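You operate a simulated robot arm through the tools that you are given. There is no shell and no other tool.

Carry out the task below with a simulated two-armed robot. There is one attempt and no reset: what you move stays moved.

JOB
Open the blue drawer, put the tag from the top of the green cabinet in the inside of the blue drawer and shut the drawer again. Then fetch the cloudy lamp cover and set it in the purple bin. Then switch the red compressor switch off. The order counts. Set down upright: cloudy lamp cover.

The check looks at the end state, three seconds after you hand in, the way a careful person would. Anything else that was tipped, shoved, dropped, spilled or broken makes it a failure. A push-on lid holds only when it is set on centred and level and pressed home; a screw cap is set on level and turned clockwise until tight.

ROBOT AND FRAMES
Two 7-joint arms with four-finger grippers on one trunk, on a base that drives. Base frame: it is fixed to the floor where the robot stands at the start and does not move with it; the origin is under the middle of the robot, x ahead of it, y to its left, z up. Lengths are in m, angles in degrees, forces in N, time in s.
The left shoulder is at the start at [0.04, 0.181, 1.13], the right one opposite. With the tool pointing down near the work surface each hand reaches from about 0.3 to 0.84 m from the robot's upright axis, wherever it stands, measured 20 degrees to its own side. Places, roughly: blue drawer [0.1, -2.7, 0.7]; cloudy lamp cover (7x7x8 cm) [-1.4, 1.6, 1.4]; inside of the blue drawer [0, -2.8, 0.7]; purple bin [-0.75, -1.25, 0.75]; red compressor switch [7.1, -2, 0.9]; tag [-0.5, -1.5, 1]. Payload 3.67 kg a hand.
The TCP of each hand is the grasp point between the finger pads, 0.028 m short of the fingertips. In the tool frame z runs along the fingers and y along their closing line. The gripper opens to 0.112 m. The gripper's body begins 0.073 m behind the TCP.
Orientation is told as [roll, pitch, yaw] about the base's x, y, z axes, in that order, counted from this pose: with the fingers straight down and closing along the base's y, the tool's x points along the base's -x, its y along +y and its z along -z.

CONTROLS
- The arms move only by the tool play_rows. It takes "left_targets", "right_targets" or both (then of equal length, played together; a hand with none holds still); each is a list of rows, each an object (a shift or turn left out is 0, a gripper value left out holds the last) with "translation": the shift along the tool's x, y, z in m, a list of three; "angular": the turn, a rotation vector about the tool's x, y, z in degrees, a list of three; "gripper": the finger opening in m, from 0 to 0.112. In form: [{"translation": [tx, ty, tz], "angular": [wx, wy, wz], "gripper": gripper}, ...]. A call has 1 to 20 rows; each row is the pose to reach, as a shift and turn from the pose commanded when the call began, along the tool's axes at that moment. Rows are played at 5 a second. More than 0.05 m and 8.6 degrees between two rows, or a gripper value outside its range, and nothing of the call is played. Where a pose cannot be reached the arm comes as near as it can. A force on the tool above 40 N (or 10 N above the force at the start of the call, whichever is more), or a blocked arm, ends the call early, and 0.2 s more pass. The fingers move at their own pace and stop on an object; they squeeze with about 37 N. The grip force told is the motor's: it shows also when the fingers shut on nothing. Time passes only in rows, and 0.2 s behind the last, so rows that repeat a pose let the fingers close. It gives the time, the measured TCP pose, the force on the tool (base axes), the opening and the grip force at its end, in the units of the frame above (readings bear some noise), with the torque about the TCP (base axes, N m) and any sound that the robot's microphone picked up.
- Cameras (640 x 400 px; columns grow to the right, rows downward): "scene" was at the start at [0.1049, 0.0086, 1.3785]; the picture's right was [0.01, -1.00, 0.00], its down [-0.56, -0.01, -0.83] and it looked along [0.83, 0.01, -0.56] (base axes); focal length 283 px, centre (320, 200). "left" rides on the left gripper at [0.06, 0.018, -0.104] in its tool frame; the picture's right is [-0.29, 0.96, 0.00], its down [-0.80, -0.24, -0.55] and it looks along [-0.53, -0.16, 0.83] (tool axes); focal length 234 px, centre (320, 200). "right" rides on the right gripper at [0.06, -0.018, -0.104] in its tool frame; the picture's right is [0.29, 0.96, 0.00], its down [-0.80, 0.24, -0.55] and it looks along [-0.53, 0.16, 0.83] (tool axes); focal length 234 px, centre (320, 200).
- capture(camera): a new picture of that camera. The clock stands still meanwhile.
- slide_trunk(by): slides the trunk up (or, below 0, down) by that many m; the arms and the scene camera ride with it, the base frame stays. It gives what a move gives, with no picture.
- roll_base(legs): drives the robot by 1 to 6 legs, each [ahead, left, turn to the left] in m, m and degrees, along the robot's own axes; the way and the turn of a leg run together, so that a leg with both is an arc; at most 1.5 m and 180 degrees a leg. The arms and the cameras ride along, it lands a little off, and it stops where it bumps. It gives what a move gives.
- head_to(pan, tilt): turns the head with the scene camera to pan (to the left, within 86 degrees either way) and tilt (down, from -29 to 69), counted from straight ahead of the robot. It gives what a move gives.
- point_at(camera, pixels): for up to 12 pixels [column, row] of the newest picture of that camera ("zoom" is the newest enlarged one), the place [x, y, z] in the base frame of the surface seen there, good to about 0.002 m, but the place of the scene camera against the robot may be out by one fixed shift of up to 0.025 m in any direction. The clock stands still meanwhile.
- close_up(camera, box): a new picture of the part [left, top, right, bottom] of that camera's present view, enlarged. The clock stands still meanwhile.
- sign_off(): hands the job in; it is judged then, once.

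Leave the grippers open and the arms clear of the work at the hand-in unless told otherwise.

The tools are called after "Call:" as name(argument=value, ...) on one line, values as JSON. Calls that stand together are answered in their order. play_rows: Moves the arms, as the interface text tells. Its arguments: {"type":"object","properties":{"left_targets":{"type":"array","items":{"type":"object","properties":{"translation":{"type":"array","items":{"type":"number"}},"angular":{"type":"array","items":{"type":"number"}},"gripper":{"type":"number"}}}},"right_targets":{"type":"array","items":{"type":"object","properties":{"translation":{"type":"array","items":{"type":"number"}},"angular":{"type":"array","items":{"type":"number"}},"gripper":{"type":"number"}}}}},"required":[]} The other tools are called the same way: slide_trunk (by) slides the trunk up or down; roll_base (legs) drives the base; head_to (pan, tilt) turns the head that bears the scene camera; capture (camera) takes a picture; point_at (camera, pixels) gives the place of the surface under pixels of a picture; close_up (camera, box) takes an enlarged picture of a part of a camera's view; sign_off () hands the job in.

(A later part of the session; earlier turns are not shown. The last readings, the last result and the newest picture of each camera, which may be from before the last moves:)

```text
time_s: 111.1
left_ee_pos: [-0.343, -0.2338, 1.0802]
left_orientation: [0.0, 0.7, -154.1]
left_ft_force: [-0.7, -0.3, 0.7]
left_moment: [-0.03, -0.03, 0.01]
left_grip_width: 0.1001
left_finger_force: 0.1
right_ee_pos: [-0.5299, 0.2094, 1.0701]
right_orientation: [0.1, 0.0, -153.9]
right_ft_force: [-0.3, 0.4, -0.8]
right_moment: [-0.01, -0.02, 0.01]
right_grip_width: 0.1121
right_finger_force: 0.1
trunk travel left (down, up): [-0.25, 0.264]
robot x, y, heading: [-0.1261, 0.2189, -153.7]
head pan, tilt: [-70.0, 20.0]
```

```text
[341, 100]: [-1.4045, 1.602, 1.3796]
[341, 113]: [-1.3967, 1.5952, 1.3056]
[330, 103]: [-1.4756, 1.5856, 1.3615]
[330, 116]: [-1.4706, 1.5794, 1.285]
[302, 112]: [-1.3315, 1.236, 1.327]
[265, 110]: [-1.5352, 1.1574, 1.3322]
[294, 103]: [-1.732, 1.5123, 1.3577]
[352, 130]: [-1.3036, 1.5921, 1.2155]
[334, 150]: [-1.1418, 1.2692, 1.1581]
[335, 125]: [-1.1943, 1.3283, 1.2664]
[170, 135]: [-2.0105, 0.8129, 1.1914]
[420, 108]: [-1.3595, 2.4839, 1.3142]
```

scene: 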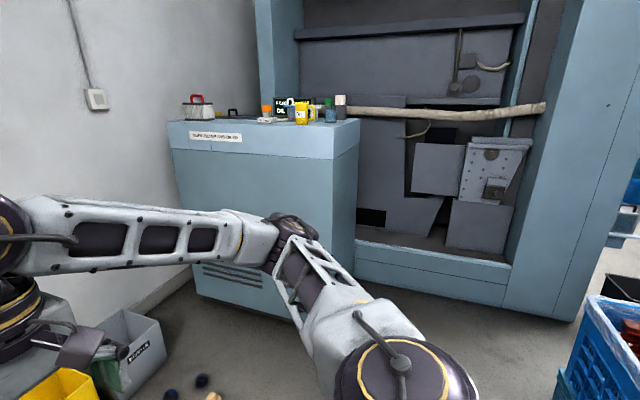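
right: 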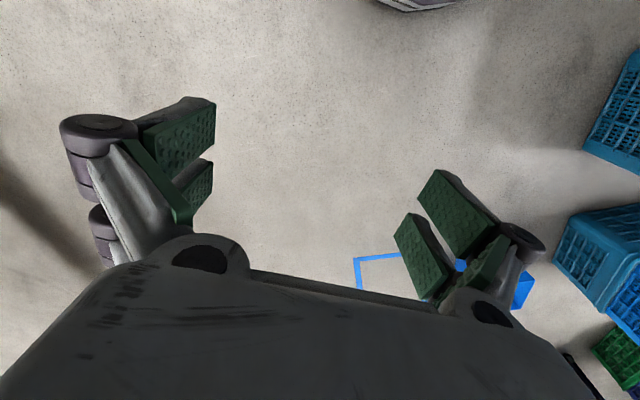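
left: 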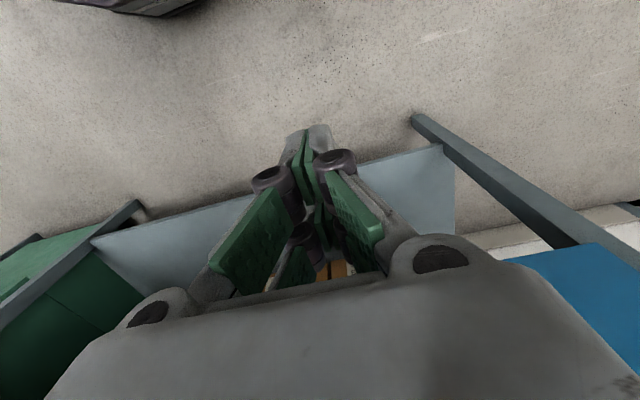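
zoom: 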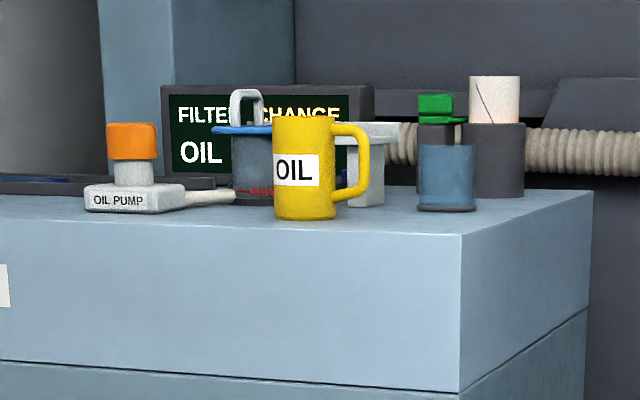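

The cream-white cylinder (zoom ~ (495,100)) standing on/in a dark base at about (-1.40,1.60, z≈1.38) fits the cloudy lamp cover. I first tuck the left hand in, raise the trunk by 0.26 m, then drive 1.35 m right.

Call:
play_rows(left_targets=[{"translation": [0.03, 0, 0], "angular": [0, -0.7, 0]}, {"translation": [0.06, 0, 0], "angular": [0, -0.7, 0]}, {"translation": [0.1, 0, 0], "angular": [0, -0.7, 0]}, {"translation": [0.12, 0, 0], "angular": [0, -0.7, 0]}, {"translation": [0.12, 0, 0], "angular": [0, -0.7, 0]}])

Call:
slide_trunk(by=0.26)

Call:
roll_base(legs=[[-0.05, -0.9, 0]])

Call:
capture(camera="scene")

```text
time_s: 112.3
left_ee_pos: [-0.2365, -0.1804, 1.0836]
left_orientation: [0.0, 0.1, -154.1]
left_ft_force: [0.3, 0.3, -0.9]
left_moment: [-0.01, -0.02, 0.02]
left_grip_width: 0.1003
left_finger_force: 0.0
left hand out of reach, approached as far as the arm can: row 4, 5
right_ee_pos: [-0.53, 0.2094, 1.0721]
right_orientation: [0.0, 0.0, -153.9]
right_ft_force: [0.1, 0.4, -0.3]
right_moment: [-0.03, -0.01, 0.02]
right_grip_width: 0.1116
right_finger_force: 0.0
trunk travel left (down, up): [-0.25, 0.264]
robot x, y, heading: [-0.128, 0.2197, -153.7]
head pan, tilt: [-70.0, 20.0]
```

```text
time_s: 115.0
left_ee_pos: [-0.2359, -0.1816, 1.3426]
left_orientation: [-0.1, 0.0, -154.0]
left_ft_force: [0.2, 0.3, -1.2]
left_moment: [0.0, -0.01, 0.02]
left_grip_width: 0.1
left_finger_force: 0.0
right_ee_pos: [-0.5299, 0.2096, 1.3302]
right_orientation: [0.0, 0.0, -153.9]
right_ft_force: [0.1, -0.7, -0.7]
right_moment: [0.04, 0.02, -0.05]
right_grip_width: 0.1119
right_finger_force: 0.1
trunk travel left (down, up): [-0.51, 0.004]
robot x, y, heading: [-0.1274, 0.2145, -154.0]
head pan, tilt: [-70.0, 20.0]
```

```text
time_s: 119.8
left_ee_pos: [-0.5863, 0.646, 1.3423]
left_orientation: [-0.2, 0.1, -153.6]
left_ft_force: [-0.5, 0.0, 0.0]
left_moment: [0.0, 0.0, 0.03]
left_grip_width: 0.1
left_finger_force: 0.1
right_ee_pos: [-0.8825, 1.0335, 1.3309]
right_orientation: [0.0, 0.0, -153.4]
right_ft_force: [0.1, -0.3, 0.4]
right_moment: [0.01, 0.0, 0.02]
right_grip_width: 0.1121
right_finger_force: 0.0
trunk travel left (down, up): [-0.51, 0.004]
robot x, y, heading: [-0.4806, 1.0487, -153.6]
head pan, tilt: [-70.0, 20.0]
```

```text
taken
```

scene: 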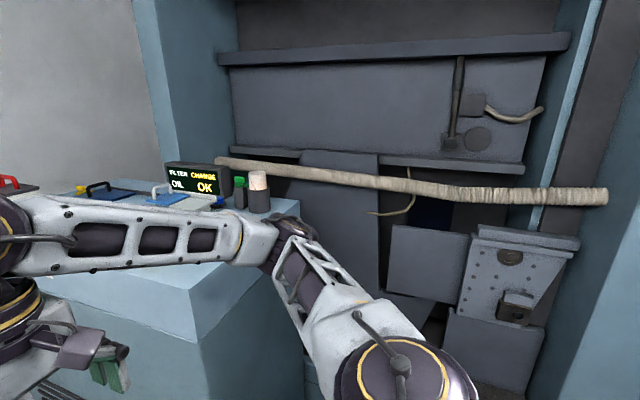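

I'm at s≈1.15. Before going closer I read the positions of my right elbow, the housing edges, and the lamp to check clearances.

Call:
point_at(camera="scene", pixels=[[290, 225], [300, 265], [400, 380], [258, 180], [258, 200], [239, 187], [239, 200], [280, 170], [200, 340], [300, 350], [570, 100], [605, 196]])

Call:
close_up(camera="scene", box=[150, 140, 310, 240])

```text
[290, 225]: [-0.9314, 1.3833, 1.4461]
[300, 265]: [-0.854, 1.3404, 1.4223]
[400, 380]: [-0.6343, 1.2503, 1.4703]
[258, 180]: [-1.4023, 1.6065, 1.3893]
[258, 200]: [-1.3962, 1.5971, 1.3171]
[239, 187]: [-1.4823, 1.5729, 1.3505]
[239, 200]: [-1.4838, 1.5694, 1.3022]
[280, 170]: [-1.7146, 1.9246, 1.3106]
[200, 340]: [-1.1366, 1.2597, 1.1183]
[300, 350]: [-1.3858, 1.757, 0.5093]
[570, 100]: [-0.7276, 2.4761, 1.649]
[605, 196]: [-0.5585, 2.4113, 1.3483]
```

```text
4.00 times, centred on (230, 190) of scene
```

zoom: 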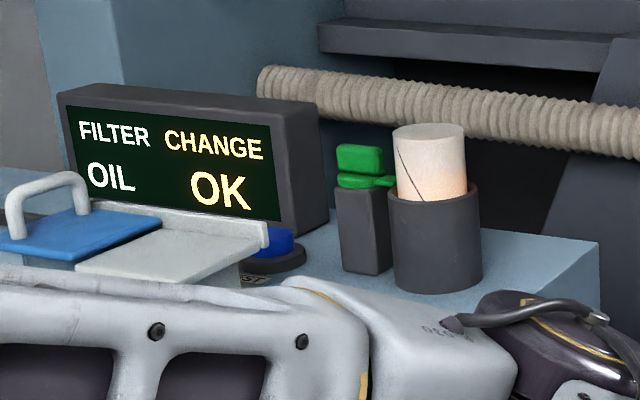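

The lamp cover is clearly the cream, glowing cylinder with a line on it, seated in a dark open base; its neighbour with the green top is about 0.08 m further in. I drive 0.40 m right and turn 22° right so my right hand can reach it from above.

Call:
roll_base(legs=[[0.035, -0.4, 0], [0, 0, -22]])

Call:
head_to(pan=-20, tilt=15)

Call:
capture(camera="scene")

Call:
capture(camera="right")

```text
time_s: 123.7
left_ee_pos: [-0.9417, 1.0604, 1.3419]
left_orientation: [0.1, 0.1, -175.9]
left_ft_force: [0.6, 0.2, 0.5]
left_moment: [-0.01, 0.0, 0.01]
left_grip_width: 0.1
left_finger_force: 0.0
right_ee_pos: [-1.0711, 1.5303, 1.3304]
right_orientation: [0.0, 0.1, -175.6]
right_ft_force: [-0.2, -1.0, -0.6]
right_moment: [0.0, -0.01, 0.02]
right_grip_width: 0.112
right_finger_force: 0.1
trunk travel left (down, up): [-0.51, 0.004]
robot x, y, heading: [-0.6916, 1.3913, -176.0]
head pan, tilt: [-70.0, 20.0]
```

```text
time_s: 124.8
left_ee_pos: [-0.943, 1.0598, 1.3436]
left_orientation: [0.0, 0.1, -175.7]
left_ft_force: [0.1, 0.0, 0.1]
left_moment: [-0.03, -0.01, 0.02]
left_grip_width: 0.0999
left_finger_force: 0.0
right_ee_pos: [-1.0712, 1.5303, 1.3301]
right_orientation: [0.0, 0.0, -175.6]
right_ft_force: [-0.3, -0.3, -0.1]
right_moment: [0.0, -0.01, -0.02]
right_grip_width: 0.1122
right_finger_force: 0.1
trunk travel left (down, up): [-0.51, 0.004]
robot x, y, heading: [-0.6904, 1.3927, -175.6]
head pan, tilt: [-20.0, 15.0]
```

```text
taken
```

scene: 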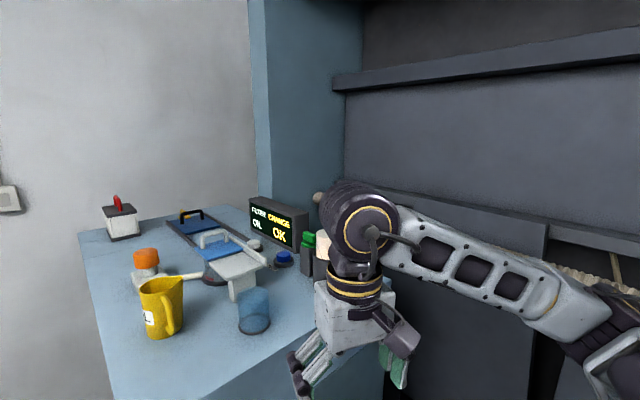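

```text
taken
```

right: 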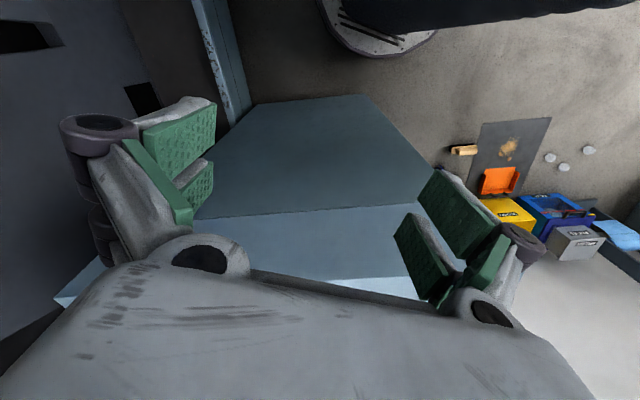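

I see on the housing top also a clear bluish cylinder at (254,312) - a different, clear cover. The lamp with the cloudy one is partly hidden by my right hand. I enlarge to be sure.

Call:
close_up(camera="scene", box=[180, 180, 372, 300])

Call:
close_up(camera="scene", box=[100, 230, 340, 380])

Call:
point_at(camera="scene", pixels=[[254, 300], [254, 325], [322, 240], [318, 268], [308, 250], [308, 265], [283, 258], [237, 265], [300, 330], [160, 300], [340, 345]])

```text
3.33 times, centred on (276, 240) of scene
```

zoom: 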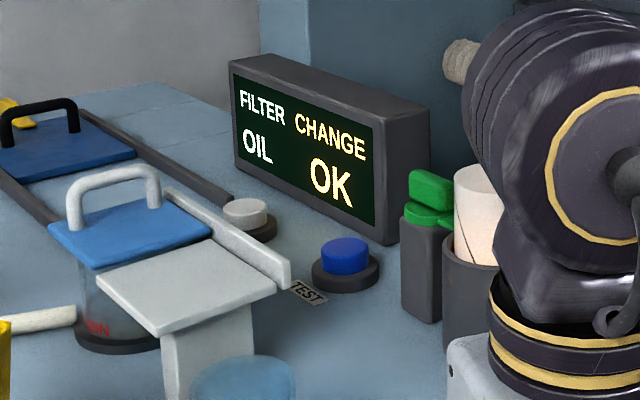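

```text
2.67 times, centred on (220, 305) of scene
```

zoom: 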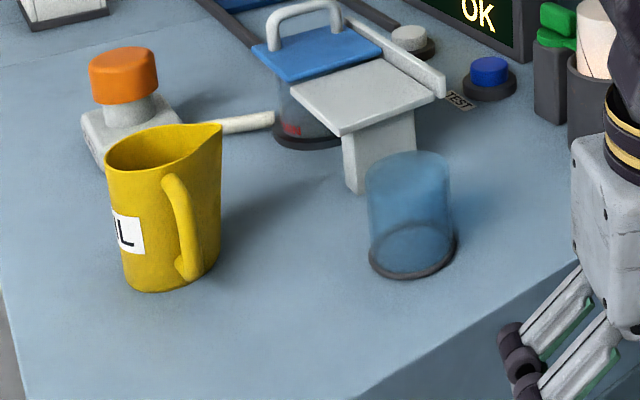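

```text
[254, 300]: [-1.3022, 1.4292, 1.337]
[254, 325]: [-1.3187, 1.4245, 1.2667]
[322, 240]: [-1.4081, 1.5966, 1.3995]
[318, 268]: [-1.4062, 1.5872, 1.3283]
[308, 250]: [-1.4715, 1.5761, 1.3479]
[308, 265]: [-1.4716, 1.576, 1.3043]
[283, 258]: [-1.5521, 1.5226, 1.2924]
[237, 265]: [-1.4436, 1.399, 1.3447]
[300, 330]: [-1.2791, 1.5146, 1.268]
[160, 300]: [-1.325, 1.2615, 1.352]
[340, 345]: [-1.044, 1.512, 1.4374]
```

There are two candidates: the cream cylinder in the dark cup at (-1.405,1.60) and a hazy bluish cylinder with a dark rim at (-1.305,1.43). I must be sure which one is the cloudy lamp cover, so I raise the right hand out of the view and turn it by 22°, and look again.

Call:
play_rows(right_targets=[{"translation": [0.01, 0, -0.03], "angular": [0, 0, -4]}, {"translation": [0.02, 0, -0.07], "angular": [0, 0, -8]}, {"translation": [0.03, 0, -0.11], "angular": [0, 0, -12]}, {"translation": [0.03, 0, -0.15], "angular": [0, 0, -16]}, {"translation": [0.03, 0, -0.18], "angular": [0, 0, -20]}, {"translation": [0.03, 0, -0.2], "angular": [0, 0, -22]}, {"translation": [0.03, 0, -0.2], "angular": [0, 0, -22]}])

Call:
head_to(pan=-15, tilt=28)

Call:
capture(camera="scene")

Call:
capture(camera="right")

```text
time_s: 126.5
left_ee_pos: [-0.9414, 1.0607, 1.3423]
left_orientation: [0.0, 0.1, -175.9]
left_ft_force: [0.2, -0.4, 0.4]
left_moment: [-0.04, -0.04, 0.05]
left_grip_width: 0.1
left_finger_force: 0.2
right_ee_pos: [-1.0387, 1.5329, 1.5319]
right_orientation: [0.1, 0.0, -153.6]
right_ft_force: [0.6, 0.5, 0.6]
right_moment: [0.02, 0.0, -0.01]
right_grip_width: 0.112
right_finger_force: 0.0
trunk travel left (down, up): [-0.51, 0.004]
robot x, y, heading: [-0.6891, 1.3913, -175.6]
head pan, tilt: [-20.0, 15.0]
```

```text
time_s: 127.2
left_ee_pos: [-0.9425, 1.06, 1.3423]
left_orientation: [-0.1, 0.2, -175.8]
left_ft_force: [-0.3, 0.1, 0.8]
left_moment: [-0.03, 0.01, -0.01]
left_grip_width: 0.1001
left_finger_force: 0.1
right_ee_pos: [-1.0394, 1.5312, 1.5316]
right_orientation: [0.0, 0.0, -153.7]
right_ft_force: [0.1, 1.1, 0.3]
right_moment: [-0.01, 0.01, -0.04]
right_grip_width: 0.1122
right_finger_force: 0.0
trunk travel left (down, up): [-0.51, 0.004]
robot x, y, heading: [-0.6897, 1.3904, -175.9]
head pan, tilt: [-15.0, 28.0]
```

```text
taken
```

scene: 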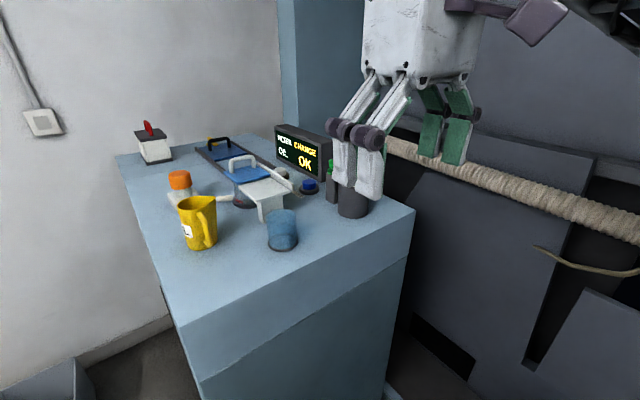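

```text
taken
```

right: 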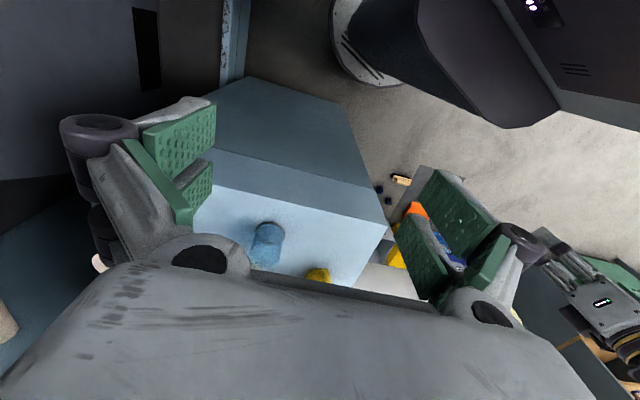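

Now the hazy bluish cylinder is visible in both views, at (283,230) in scene and (267,243) in the hand view. I enlarge both.

Call:
close_up(camera="scene", box=[240, 180, 336, 240])

Call:
close_up(camera="right", box=[220, 200, 316, 260])

```text
6.67 times, centred on (288, 210) of scene
```

zoom: 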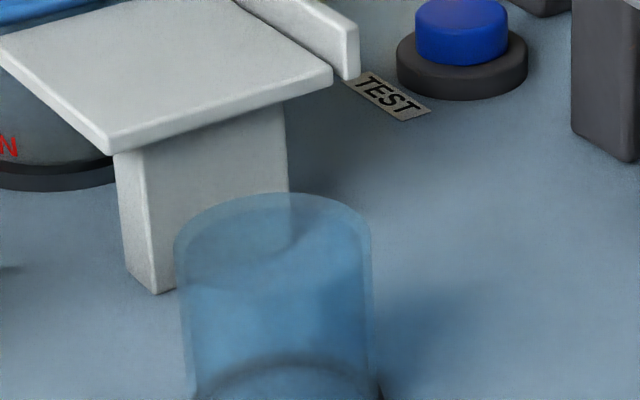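

```text
6.67 times, centred on (268, 230) of right
```

zoom: 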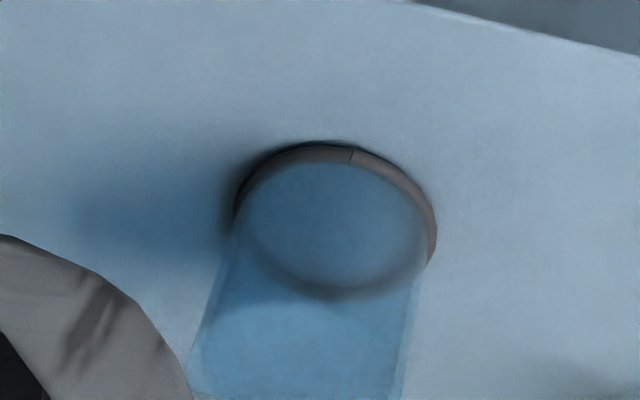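

The bluish one is a see-through cylinder on a dark ring. Now I need the same close view of the cream one: I move the right hand above it at z≈1.55 to look down.

Call:
play_rows(right_targets=[{"translation": [-0.03, 0, -0.005]}, {"translation": [-0.07, 0, -0.01]}, {"translation": [-0.11, 0, -0.015]}, {"translation": [-0.15, 0.0, -0.02]}, {"translation": [-0.19, 0.0, -0.025]}, {"translation": [-0.22, 0.0, -0.025]}, {"translation": [-0.22, 0.0, -0.025]}])

Call:
capture(camera="right")

Call:
capture(camera="scene")

```text
time_s: 128.8
left_ee_pos: [-0.9405, 1.0606, 1.3419]
left_orientation: [0.0, 0.1, -175.8]
left_ft_force: [0.6, -1.2, -0.8]
left_moment: [0.0, 0.04, 0.01]
left_grip_width: 0.1003
left_finger_force: 0.0
right_ee_pos: [-1.2376, 1.4356, 1.5518]
right_orientation: [0.1, 0.0, -153.6]
right_ft_force: [-0.7, 0.3, -0.5]
right_moment: [-0.02, 0.03, -0.01]
right_grip_width: 0.1117
right_finger_force: 0.1
trunk travel left (down, up): [-0.51, 0.004]
robot x, y, heading: [-0.6918, 1.3931, -175.5]
head pan, tilt: [-15.0, 28.0]
```

```text
taken
```

right: 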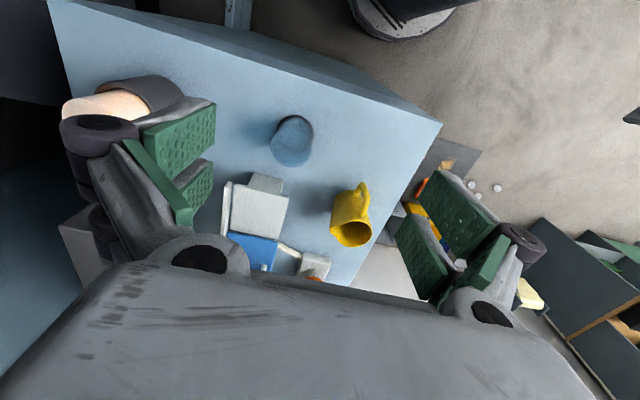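

```text
taken
```

scene: 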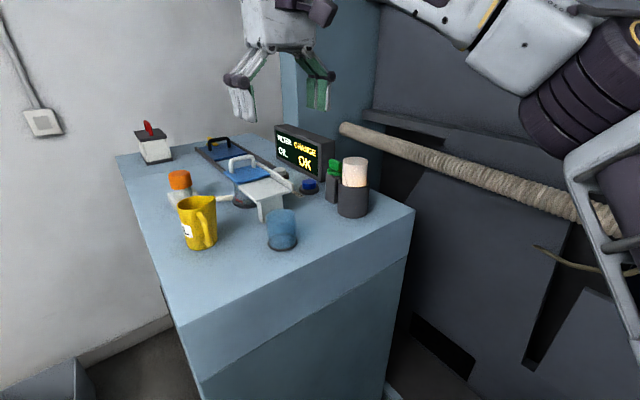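

The scene view now shows the cream cylinder in its dark cup at (354,185) unobstructed. I enlarge it.

Call:
close_up(camera="scene", box=[315, 145, 395, 225])

Call:
close_up(camera="right", box=[50, 60, 210, 160])

Call:
close_up(camera="right", box=[240, 90, 352, 160])

```text
5.00 times, centred on (355, 185) of scene
```

zoom: 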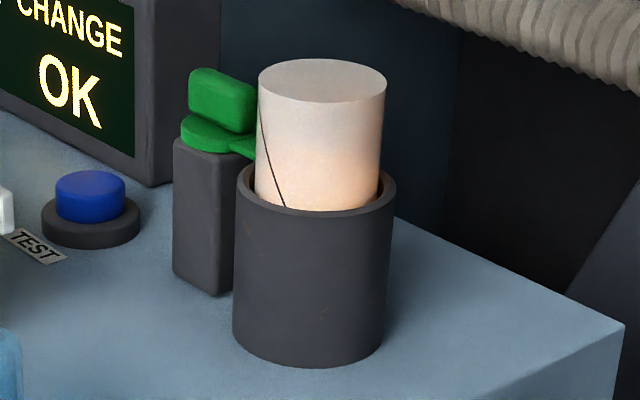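

```text
4.00 times, centred on (130, 110) of right
```

zoom: 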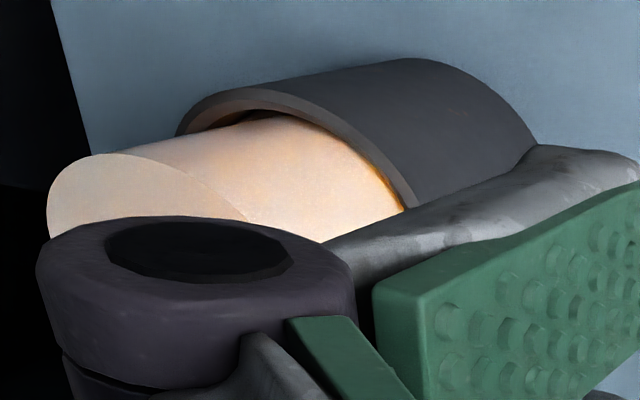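

```text
5.71 times, centred on (296, 125) of right
```

zoom: 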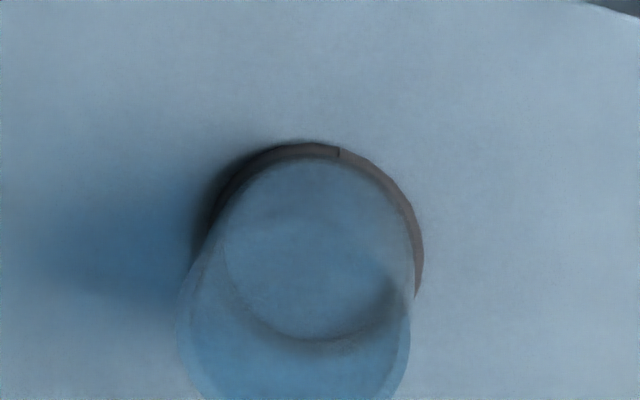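

The cream cylinder glows from a lamp beneath it, is milky, and has a crack line: this is the cloudy lamp cover on its lamp; its place also matches the told [-1.4,1.6,1.4]. The blue clear one is another cover. A green catch-like part stands beside it, so I move the hand above the lamp to inspect from the top.

Call:
play_rows(right_targets=[{"translation": [-0.01, -0.04, 0]}, {"translation": [-0.025, -0.08, 0]}, {"translation": [-0.04, -0.12, 0]}, {"translation": [-0.055, -0.16, 0]}, {"translation": [-0.07, -0.2, 0]}, {"translation": [-0.0767, -0.221, 0]}, {"translation": [-0.0767, -0.221, 0]}])

Call:
capture(camera="right")

Call:
capture(camera="scene")

```text
time_s: 130.4
left_ee_pos: [-0.9424, 1.0592, 1.3426]
left_orientation: [-0.2, 0.1, -175.9]
left_ft_force: [0.4, -0.2, 0.0]
left_moment: [0.05, -0.02, 0.01]
left_grip_width: 0.1
left_finger_force: 0.1
right_ee_pos: [-1.3517, 1.5764, 1.5233]
right_orientation: [-0.2, -0.1, -153.7]
right_ft_force: [1.0, 0.0, 0.1]
right_moment: [0.0, 0.03, -0.02]
right_grip_width: 0.1122
right_finger_force: 0.1
right hand out of reach, approached as far as the arm can: row 4, 5, 6, 7
trunk travel left (down, up): [-0.51, 0.004]
robot x, y, heading: [-0.6938, 1.3895, -175.7]
head pan, tilt: [-15.0, 28.0]
```

```text
taken
```

right: 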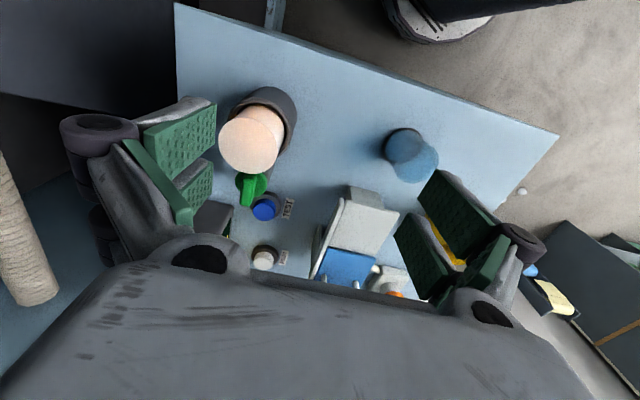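

```text
taken
```

scene: 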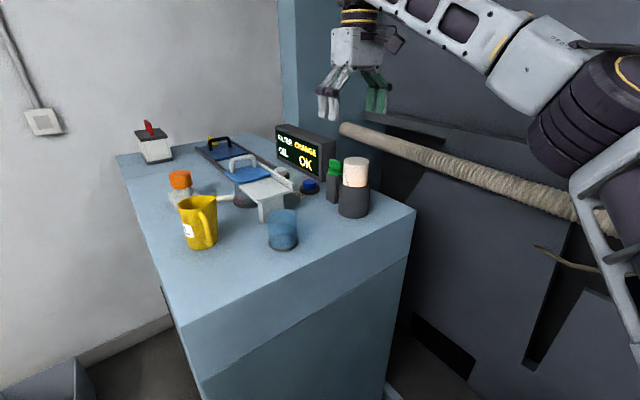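

The arm reached its limit at this height but the view is good: the cover's top is at (250,145), the green catch at (252,187). I enlarge and measure with the hand camera.

Call:
close_up(camera="right", box=[200, 70, 328, 220])

Call:
point_at(camera="right", pixels=[[250, 145], [223, 145], [278, 140], [250, 172], [256, 108], [252, 185], [248, 200], [278, 95], [294, 115], [320, 110], [263, 209], [240, 90]])

```text
2.67 times, centred on (264, 145) of right
```

zoom: 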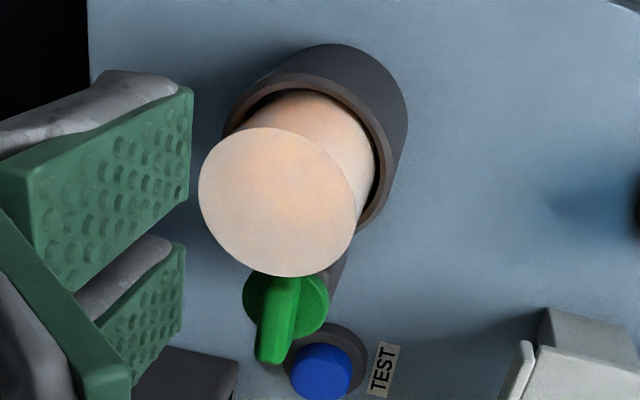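

```text
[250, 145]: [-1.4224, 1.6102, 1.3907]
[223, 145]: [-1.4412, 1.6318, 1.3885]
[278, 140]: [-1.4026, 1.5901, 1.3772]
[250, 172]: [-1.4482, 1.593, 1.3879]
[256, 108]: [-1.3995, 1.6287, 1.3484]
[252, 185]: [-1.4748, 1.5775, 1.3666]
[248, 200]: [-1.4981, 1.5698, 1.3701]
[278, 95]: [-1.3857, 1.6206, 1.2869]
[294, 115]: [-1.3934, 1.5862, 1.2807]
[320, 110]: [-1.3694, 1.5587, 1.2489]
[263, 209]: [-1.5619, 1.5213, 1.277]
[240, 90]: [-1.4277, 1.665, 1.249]
```

I measure the cover's top rim carefully from this enlargement (ellipse from about u 200 to 356, v 128 to 276), plus the knob.

Call:
point_at(camera="zoom", pixels=[[278, 202], [206, 202], [345, 215], [278, 134], [278, 270], [230, 150], [320, 255], [285, 300], [270, 350], [310, 285], [330, 100], [375, 200]])

```text
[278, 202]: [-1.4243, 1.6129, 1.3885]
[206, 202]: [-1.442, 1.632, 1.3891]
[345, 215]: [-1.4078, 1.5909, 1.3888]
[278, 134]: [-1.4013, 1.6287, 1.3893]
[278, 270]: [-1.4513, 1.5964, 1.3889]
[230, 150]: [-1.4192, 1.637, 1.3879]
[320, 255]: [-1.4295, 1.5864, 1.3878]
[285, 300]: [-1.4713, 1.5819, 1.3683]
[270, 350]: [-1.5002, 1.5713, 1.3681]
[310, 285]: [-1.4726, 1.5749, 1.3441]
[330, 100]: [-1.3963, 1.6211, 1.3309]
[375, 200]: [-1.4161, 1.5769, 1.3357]
```

The cover's top centre is about (-1.425,1.612), top z≈1.389, diameter ≈0.064; the cup rim is at z≈1.34. The knob's edge is 3.5 cm from the cover's centre along -n, so fingers closing across (along the wall) will clear it. I need to stand closer for reach, so I check my base outline against the housing corner first.

Call:
head_to(pan=-10, tilt=69)

Call:
capture(camera="scene")

```text
time_s: 131.5
left_ee_pos: [-0.9432, 1.0596, 1.3411]
left_orientation: [0.0, 0.1, -175.8]
left_ft_force: [0.0, -0.6, 0.1]
left_moment: [0.0, 0.0, 0.0]
left_grip_width: 0.1001
left_finger_force: 0.1
right_ee_pos: [-1.3518, 1.5779, 1.5242]
right_orientation: [0.0, 0.0, -153.8]
right_ft_force: [0.3, 0.1, -0.7]
right_moment: [0.0, 0.0, -0.01]
right_grip_width: 0.112
right_finger_force: 0.1
trunk travel left (down, up): [-0.51, 0.004]
robot x, y, heading: [-0.6913, 1.3915, -175.9]
head pan, tilt: [-10.0, 68.8]
```

```text
taken
```

scene: 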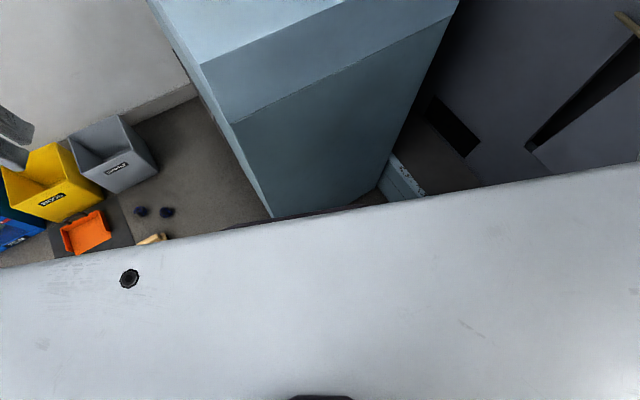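

The trunk's front hides the base here, but the right-hand picture shows the rim of my base near (430,40). I read its position from there.

Call:
point_at(camera="right", pixels=[[395, 25], [410, 38], [435, 42], [465, 25], [480, 18], [440, 25], [388, 5], [500, 12]])

```text
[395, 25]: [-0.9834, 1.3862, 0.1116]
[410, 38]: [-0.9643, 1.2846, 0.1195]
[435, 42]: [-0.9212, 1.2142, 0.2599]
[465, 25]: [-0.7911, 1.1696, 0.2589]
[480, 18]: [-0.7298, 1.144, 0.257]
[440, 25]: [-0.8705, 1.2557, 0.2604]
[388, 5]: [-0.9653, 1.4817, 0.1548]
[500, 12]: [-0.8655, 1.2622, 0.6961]
```

My base radius is about 0.30 m, so I can come nearer: corner of the housing would be 0.41 m from my axis. I move 0.08 m ahead and 0.07 m right.

Call:
roll_base(legs=[[0.08, -0.07, 0]])

Call:
head_to(pan=-15, tilt=28)

Call:
capture(camera="scene")

Call:
capture(camera="right")

```text
time_s: 132.7
left_ee_pos: [-1.0235, 1.1239, 1.3427]
left_orientation: [0.0, -0.1, -175.8]
left_ft_force: [0.1, -2.4, -0.2]
left_moment: [0.03, 0.04, 0.0]
left_grip_width: 0.1002
left_finger_force: 0.0
right_ee_pos: [-1.4301, 1.6394, 1.5248]
right_orientation: [-0.2, -0.2, -153.8]
right_ft_force: [0.7, -0.2, 0.5]
right_moment: [0.08, 0.08, 0.0]
right_grip_width: 0.112
right_finger_force: 0.1
trunk travel left (down, up): [-0.51, 0.004]
robot x, y, heading: [-0.7744, 1.4555, -175.6]
head pan, tilt: [-10.0, 68.8]
```

```text
time_s: 133.7
left_ee_pos: [-1.0248, 1.1261, 1.3431]
left_orientation: [0.0, 0.1, -175.9]
left_ft_force: [0.5, -0.2, -0.2]
left_moment: [0.01, 0.03, 0.01]
left_grip_width: 0.0996
left_finger_force: 0.2
right_ee_pos: [-1.434, 1.6447, 1.5238]
right_orientation: [-0.1, -0.1, -153.8]
right_ft_force: [0.7, 0.8, 0.8]
right_moment: [0.05, 0.04, 0.0]
right_grip_width: 0.1122
right_finger_force: 0.0
trunk travel left (down, up): [-0.51, 0.004]
robot x, y, heading: [-0.7756, 1.4563, -175.9]
head pan, tilt: [-15.0, 28.0]
```

```text
taken
```

scene: 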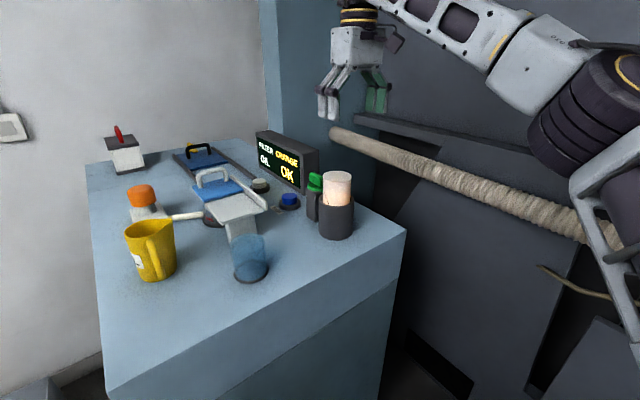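

```text
taken
```

right: 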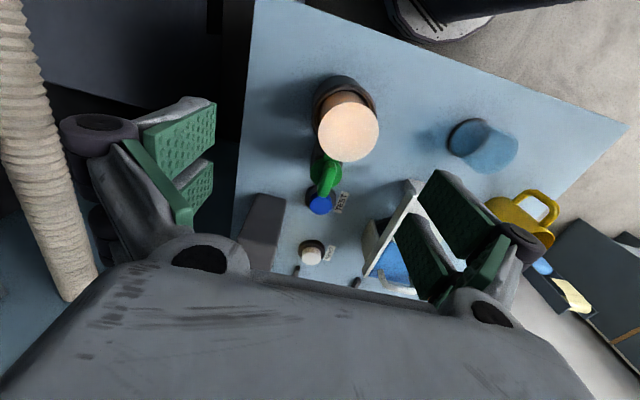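

The hand hangs now almost above the lamp; cover top at (348,127). I re-measure its rim from here.

Call:
close_up(camera="right", box=[290, 65, 402, 210])

```text
2.76 times, centred on (346, 138) of right
```

zoom: 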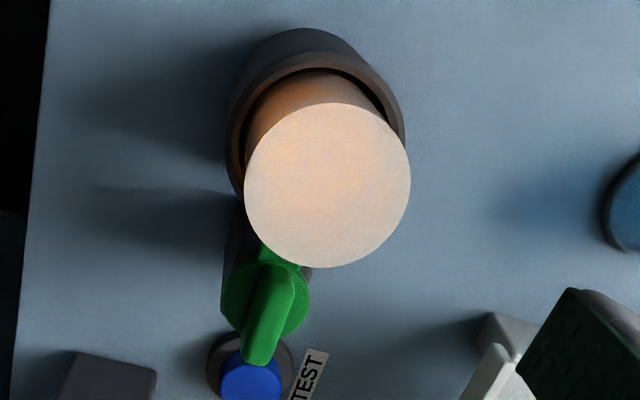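

I see a green tab reaching from the knob toward the cover. I enlarge it from the scene camera to understand whether it holds the cover.

Call:
close_up(camera="scene", box=[295, 155, 375, 245])

Call:
close_up(camera="right", box=[300, 140, 364, 210])

```text
4.44 times, centred on (335, 200) of scene
```

zoom: 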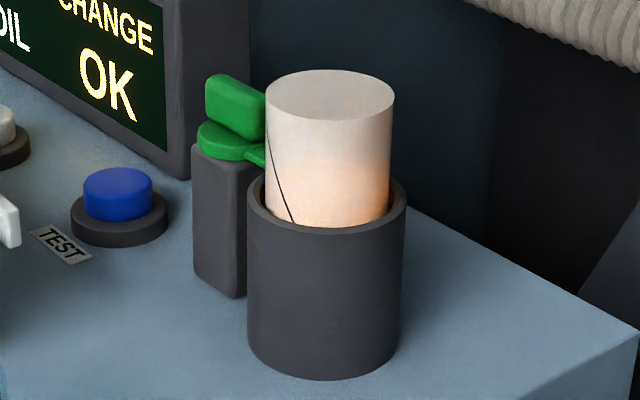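

```text
5.71 times, centred on (332, 175) of right
```

zoom: 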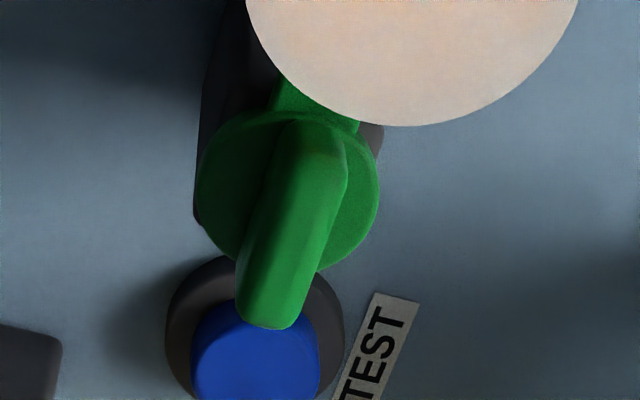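

The green part is a twist catch: a disc with a tab that reaches over the cup's rim toward the cover, with a lever on top. It very likely holds the cover's foot. I measure catch, lever and neighbours precisely before deciding.

Call:
point_at(camera="zoom", pixels=[[330, 130], [300, 180], [285, 230], [265, 310], [325, 200], [225, 160], [360, 190], [290, 95], [340, 115], [265, 370], [20, 370], [375, 350]])

Call:
point_at(camera="right", pixels=[[348, 127], [320, 127], [377, 127], [348, 99], [348, 157], [325, 85], [370, 95], [265, 230], [280, 205], [245, 265], [330, 90], [345, 82]])

```text
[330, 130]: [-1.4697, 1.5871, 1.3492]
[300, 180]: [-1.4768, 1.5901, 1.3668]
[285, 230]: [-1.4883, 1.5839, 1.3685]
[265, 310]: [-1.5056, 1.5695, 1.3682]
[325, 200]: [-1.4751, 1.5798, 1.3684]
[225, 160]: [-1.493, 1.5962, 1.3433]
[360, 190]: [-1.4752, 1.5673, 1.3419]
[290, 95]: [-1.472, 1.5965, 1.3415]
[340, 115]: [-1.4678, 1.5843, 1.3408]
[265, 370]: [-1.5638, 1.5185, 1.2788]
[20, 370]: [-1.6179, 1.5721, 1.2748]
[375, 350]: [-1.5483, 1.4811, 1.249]
```

```text
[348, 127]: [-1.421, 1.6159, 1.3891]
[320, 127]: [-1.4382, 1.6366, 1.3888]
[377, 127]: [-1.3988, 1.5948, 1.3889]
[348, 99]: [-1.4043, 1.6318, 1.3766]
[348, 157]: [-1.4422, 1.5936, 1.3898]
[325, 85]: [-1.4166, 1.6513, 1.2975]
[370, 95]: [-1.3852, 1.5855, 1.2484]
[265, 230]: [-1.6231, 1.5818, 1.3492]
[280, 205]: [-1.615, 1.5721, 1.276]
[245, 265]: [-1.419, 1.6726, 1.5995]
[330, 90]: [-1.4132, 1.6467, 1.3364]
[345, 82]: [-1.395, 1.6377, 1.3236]
```

The catch's axis is at about (-1.4885,1.5804); its bar handle (top z≈1.3685) lies along the wall-normal; the tab sits just above the cup rim (z≈1.341). I will swing the bar about 75° with my fingertip. I need to be about 6 cm closer; first I check the space around my right elbow in the alcove.

Call:
point_at(camera="scene", pixels=[[600, 90], [560, 130], [635, 60], [500, 40], [470, 110], [450, 170], [590, 230], [420, 135], [560, 210], [620, 180], [400, 230], [390, 290]])

Call:
head_to(pan=-55, tilt=20)

Call:
capture(camera="scene")

```text
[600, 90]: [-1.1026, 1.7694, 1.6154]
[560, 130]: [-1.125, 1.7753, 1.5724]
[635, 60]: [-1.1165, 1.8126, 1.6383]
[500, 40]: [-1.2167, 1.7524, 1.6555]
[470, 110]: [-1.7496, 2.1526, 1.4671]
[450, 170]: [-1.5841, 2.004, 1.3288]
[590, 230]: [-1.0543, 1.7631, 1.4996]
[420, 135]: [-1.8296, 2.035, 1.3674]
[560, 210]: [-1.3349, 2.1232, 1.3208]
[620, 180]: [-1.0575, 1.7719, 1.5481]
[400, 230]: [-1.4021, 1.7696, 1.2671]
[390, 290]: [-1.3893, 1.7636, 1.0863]
```

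```text
time_s: 134.8
left_ee_pos: [-1.0276, 1.126, 1.3432]
left_orientation: [0.1, 0.0, -175.9]
left_ft_force: [-0.5, -0.2, 0.1]
left_moment: [0.01, -0.02, -0.02]
left_grip_width: 0.0998
left_finger_force: 0.1
right_ee_pos: [-1.4354, 1.6443, 1.5228]
right_orientation: [-0.1, -0.1, -153.8]
right_ft_force: [-0.3, 0.1, 0.4]
right_moment: [-0.01, -0.02, -0.03]
right_grip_width: 0.112
right_finger_force: 0.0
trunk travel left (down, up): [-0.51, 0.004]
robot x, y, heading: [-0.7766, 1.4562, -175.7]
head pan, tilt: [-55.0, 20.0]
```

```text
taken
```

scene: 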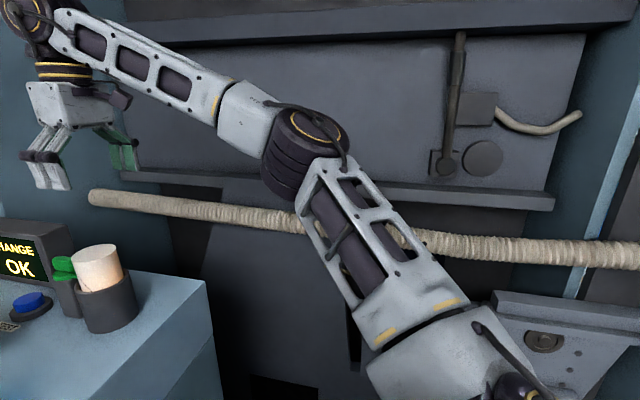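

The elbow is at s≈2.08, z≈1.58, the hose at s≈2.49: plenty of room. I move 0.063 m ahead and 0.04 m right.

Call:
roll_base(legs=[[0.063, -0.04, 0]])

Call:
capture(camera="right")

```text
time_s: 135.8
left_ee_pos: [-1.0857, 1.1557, 1.344]
left_orientation: [-0.2, -0.2, -175.9]
left_ft_force: [2.0, -1.1, 1.2]
left_moment: [0.05, 0.08, -0.03]
left_grip_width: 0.1001
left_finger_force: 0.0
right_ee_pos: [-1.492, 1.6729, 1.529]
right_orientation: [-0.4, -0.4, -153.6]
right_ft_force: [2.1, -1.0, 1.0]
right_moment: [0.07, 0.11, 0.01]
right_grip_width: 0.1119
right_finger_force: 0.1
trunk travel left (down, up): [-0.51, 0.004]
robot x, y, heading: [-0.8421, 1.4896, -175.6]
head pan, tilt: [-55.0, 20.0]
```

```text
taken
```

right: 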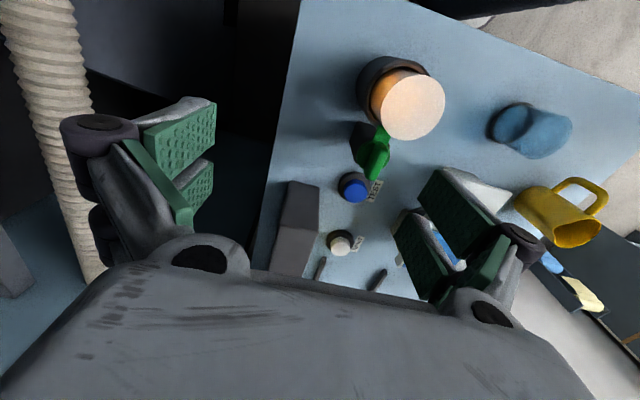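

I re-measure the catch from this new, steeper view.

Call:
close_up(camera="right", box=[330, 110, 426, 170])

Call:
close_up(camera="right", box=[330, 120, 426, 200])

```text
6.67 times, centred on (378, 140) of right
```

zoom: 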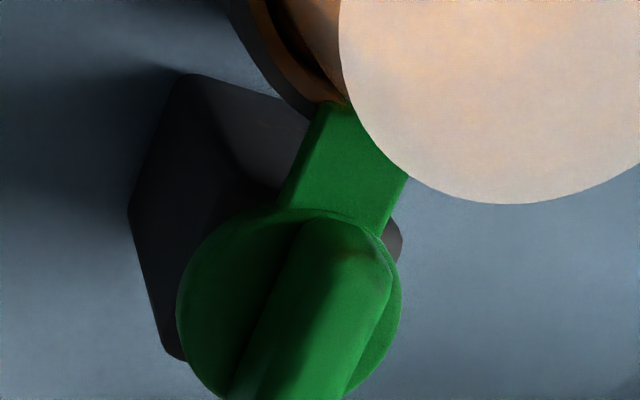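

```text
5.00 times, centred on (378, 160) of right
```

zoom: 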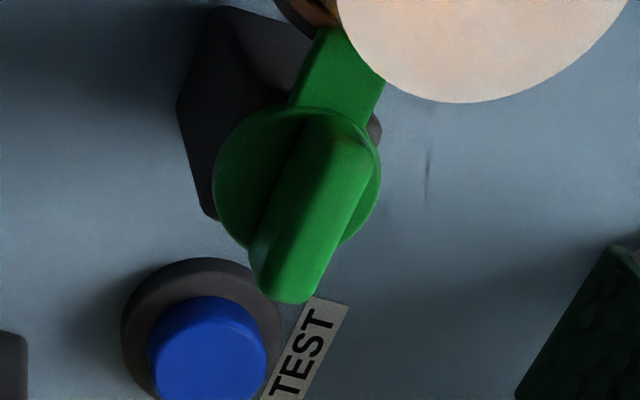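

The twist catch is now plain to see: tab over the rim, bar handle on the disc. I take its points.

Call:
point_at(camera="zoom", pixels=[[222, 178], [374, 170], [335, 150], [318, 195], [300, 245], [287, 285], [262, 262], [325, 262], [340, 75], [335, 35], [245, 130], [375, 95]])

```text
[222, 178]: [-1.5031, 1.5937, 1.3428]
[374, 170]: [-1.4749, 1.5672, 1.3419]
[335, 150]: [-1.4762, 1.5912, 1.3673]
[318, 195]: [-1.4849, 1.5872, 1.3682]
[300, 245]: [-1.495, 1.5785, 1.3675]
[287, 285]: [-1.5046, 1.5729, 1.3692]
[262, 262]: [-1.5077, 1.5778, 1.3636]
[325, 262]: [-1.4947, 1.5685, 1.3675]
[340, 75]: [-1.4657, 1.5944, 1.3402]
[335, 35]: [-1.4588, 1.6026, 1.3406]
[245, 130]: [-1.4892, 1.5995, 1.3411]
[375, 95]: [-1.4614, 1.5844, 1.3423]
```

Axis ≈(-1.489,1.5805), bar half-length ≈0.027, half-width ≈0.008. I close the right fingers and go down 4 cm to sync the commanded and measured poses, still well above everything.

Call:
play_rows(right_targets=[{"translation": [0, 0, 0.01], "gripper": 0.0}, {"translation": [0, 0, 0.02]}, {"translation": [0, 0, 0.03]}, {"translation": [0, 0, 0.04]}, {"translation": [0, 0, 0.04]}, {"translation": [0, 0, 0.04]}])

```text
time_s: 137.2
left_ee_pos: [-1.0933, 1.1609, 1.3429]
left_orientation: [-0.1, 0.1, -175.9]
left_ft_force: [0.0, 0.1, -0.2]
left_moment: [-0.02, -0.04, -0.01]
left_grip_width: 0.0999
left_finger_force: 0.0
right_ee_pos: [-1.5029, 1.6782, 1.485]
right_orientation: [0.0, -0.2, -153.7]
right_ft_force: [-0.7, 0.5, 0.4]
right_moment: [-0.02, -0.01, -0.03]
right_grip_width: 0.0
right_finger_force: 36.1
trunk travel left (down, up): [-0.51, 0.004]
robot x, y, heading: [-0.8404, 1.49, -176.0]
head pan, tilt: [-55.0, 20.0]
```

I move over to the start point beside the bar's outer end, at z≈1.42 first.

Call:
play_rows(right_targets=[{"translation": [-0.02, 0.025, 0.01]}, {"translation": [-0.04, 0.05, 0.03]}, {"translation": [-0.051, 0.0644, 0.05]}, {"translation": [-0.051, 0.0644, 0.065]}, {"translation": [-0.051, 0.0644, 0.065]}, {"translation": [-0.051, 0.0644, 0.065]}])

Call:
capture(camera="right")

Call:
head_to(pan=-20, tilt=28)

Call:
capture(camera="scene")

```text
time_s: 138.6
left_ee_pos: [-1.0948, 1.1609, 1.3432]
left_orientation: [0.1, 0.1, -176.0]
left_ft_force: [0.0, 0.4, 1.0]
left_moment: [0.04, -0.01, -0.01]
left_grip_width: 0.1001
left_finger_force: 0.1
right_ee_pos: [-1.5193, 1.5993, 1.4183]
right_orientation: [0.0, -0.2, -153.7]
right_ft_force: [0.3, 0.4, 0.0]
right_moment: [-0.03, 0.03, 0.04]
right_grip_width: 0.0
right_finger_force: 35.5
trunk travel left (down, up): [-0.51, 0.004]
robot x, y, heading: [-0.8403, 1.4927, -175.8]
head pan, tilt: [-55.0, 20.0]
```

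```text
taken
```

right: 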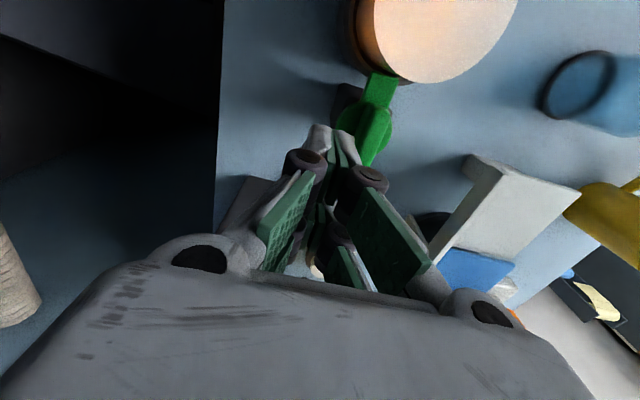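

```text
time_s: 139.7
left_ee_pos: [-1.0937, 1.1599, 1.3416]
left_orientation: [0.0, 0.1, -175.9]
left_ft_force: [0.6, -0.8, -1.0]
left_moment: [0.02, 0.03, 0.01]
left_grip_width: 0.1001
left_finger_force: 0.2
right_ee_pos: [-1.518, 1.5994, 1.4197]
right_orientation: [-0.1, -0.2, -153.6]
right_ft_force: [-1.0, 0.0, 0.1]
right_moment: [0.03, 0.03, 0.02]
right_grip_width: 0.0001
right_finger_force: 35.8
trunk travel left (down, up): [-0.51, 0.004]
robot x, y, heading: [-0.8399, 1.4897, -175.7]
head pan, tilt: [-20.0, 28.0]
```

```text
taken
```

scene: 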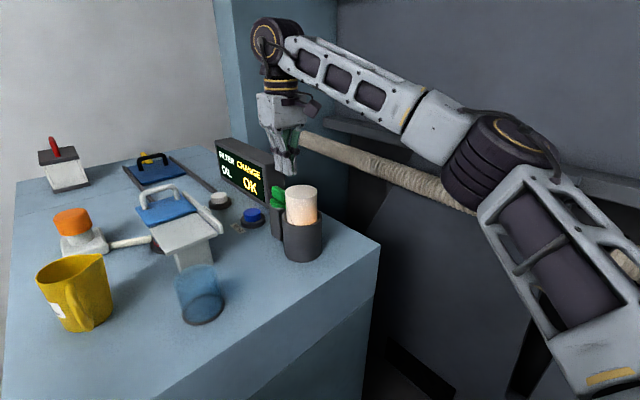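

The closed fingertips hang beside the bar's outer end (tips z≈1.392). I descend 0.044 m so that the tips reach alongside the bar (tips z≈1.348), watching the force.

Call:
play_rows(right_targets=[{"translation": [0, 0, 0.012]}, {"translation": [0, 0, 0.024]}, {"translation": [0, 0, 0.034]}, {"translation": [0, 0, 0.044]}, {"translation": [0, 0, 0.044]}, {"translation": [0, 0, 0.044]}])

Call:
capture(camera="right")

Call:
close_up(camera="scene", box=[220, 110, 348, 270])

```text
time_s: 141.1
left_ee_pos: [-1.0942, 1.1611, 1.3435]
left_orientation: [0.0, 0.1, -175.9]
left_ft_force: [0.4, -0.1, 0.2]
left_moment: [0.02, -0.04, 0.0]
left_grip_width: 0.0998
left_finger_force: 0.2
right_ee_pos: [-1.5183, 1.5964, 1.375]
right_orientation: [-0.2, -0.1, -153.7]
right_ft_force: [-0.1, -0.4, -0.2]
right_moment: [0.02, 0.01, 0.03]
right_grip_width: 0.0
right_finger_force: 35.3
trunk travel left (down, up): [-0.51, 0.004]
robot x, y, heading: [-0.8413, 1.4924, -176.0]
head pan, tilt: [-20.0, 28.0]
```

```text
taken
```

right: 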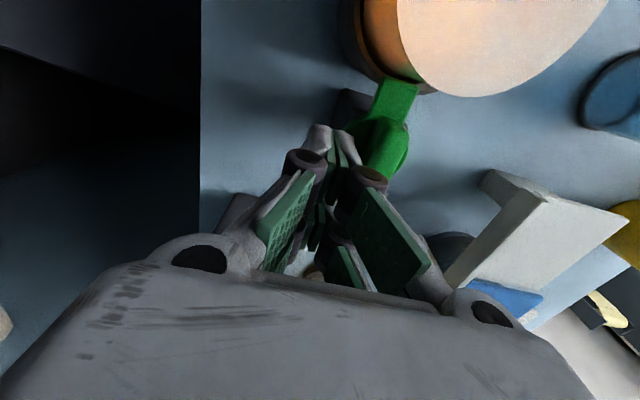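

```text
2.50 times, centred on (284, 190) of scene
```

zoom: 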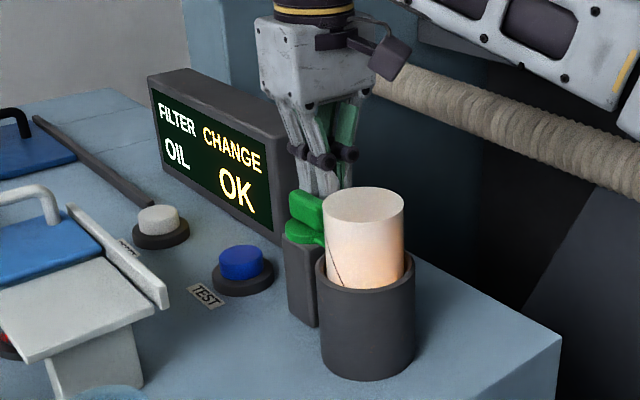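

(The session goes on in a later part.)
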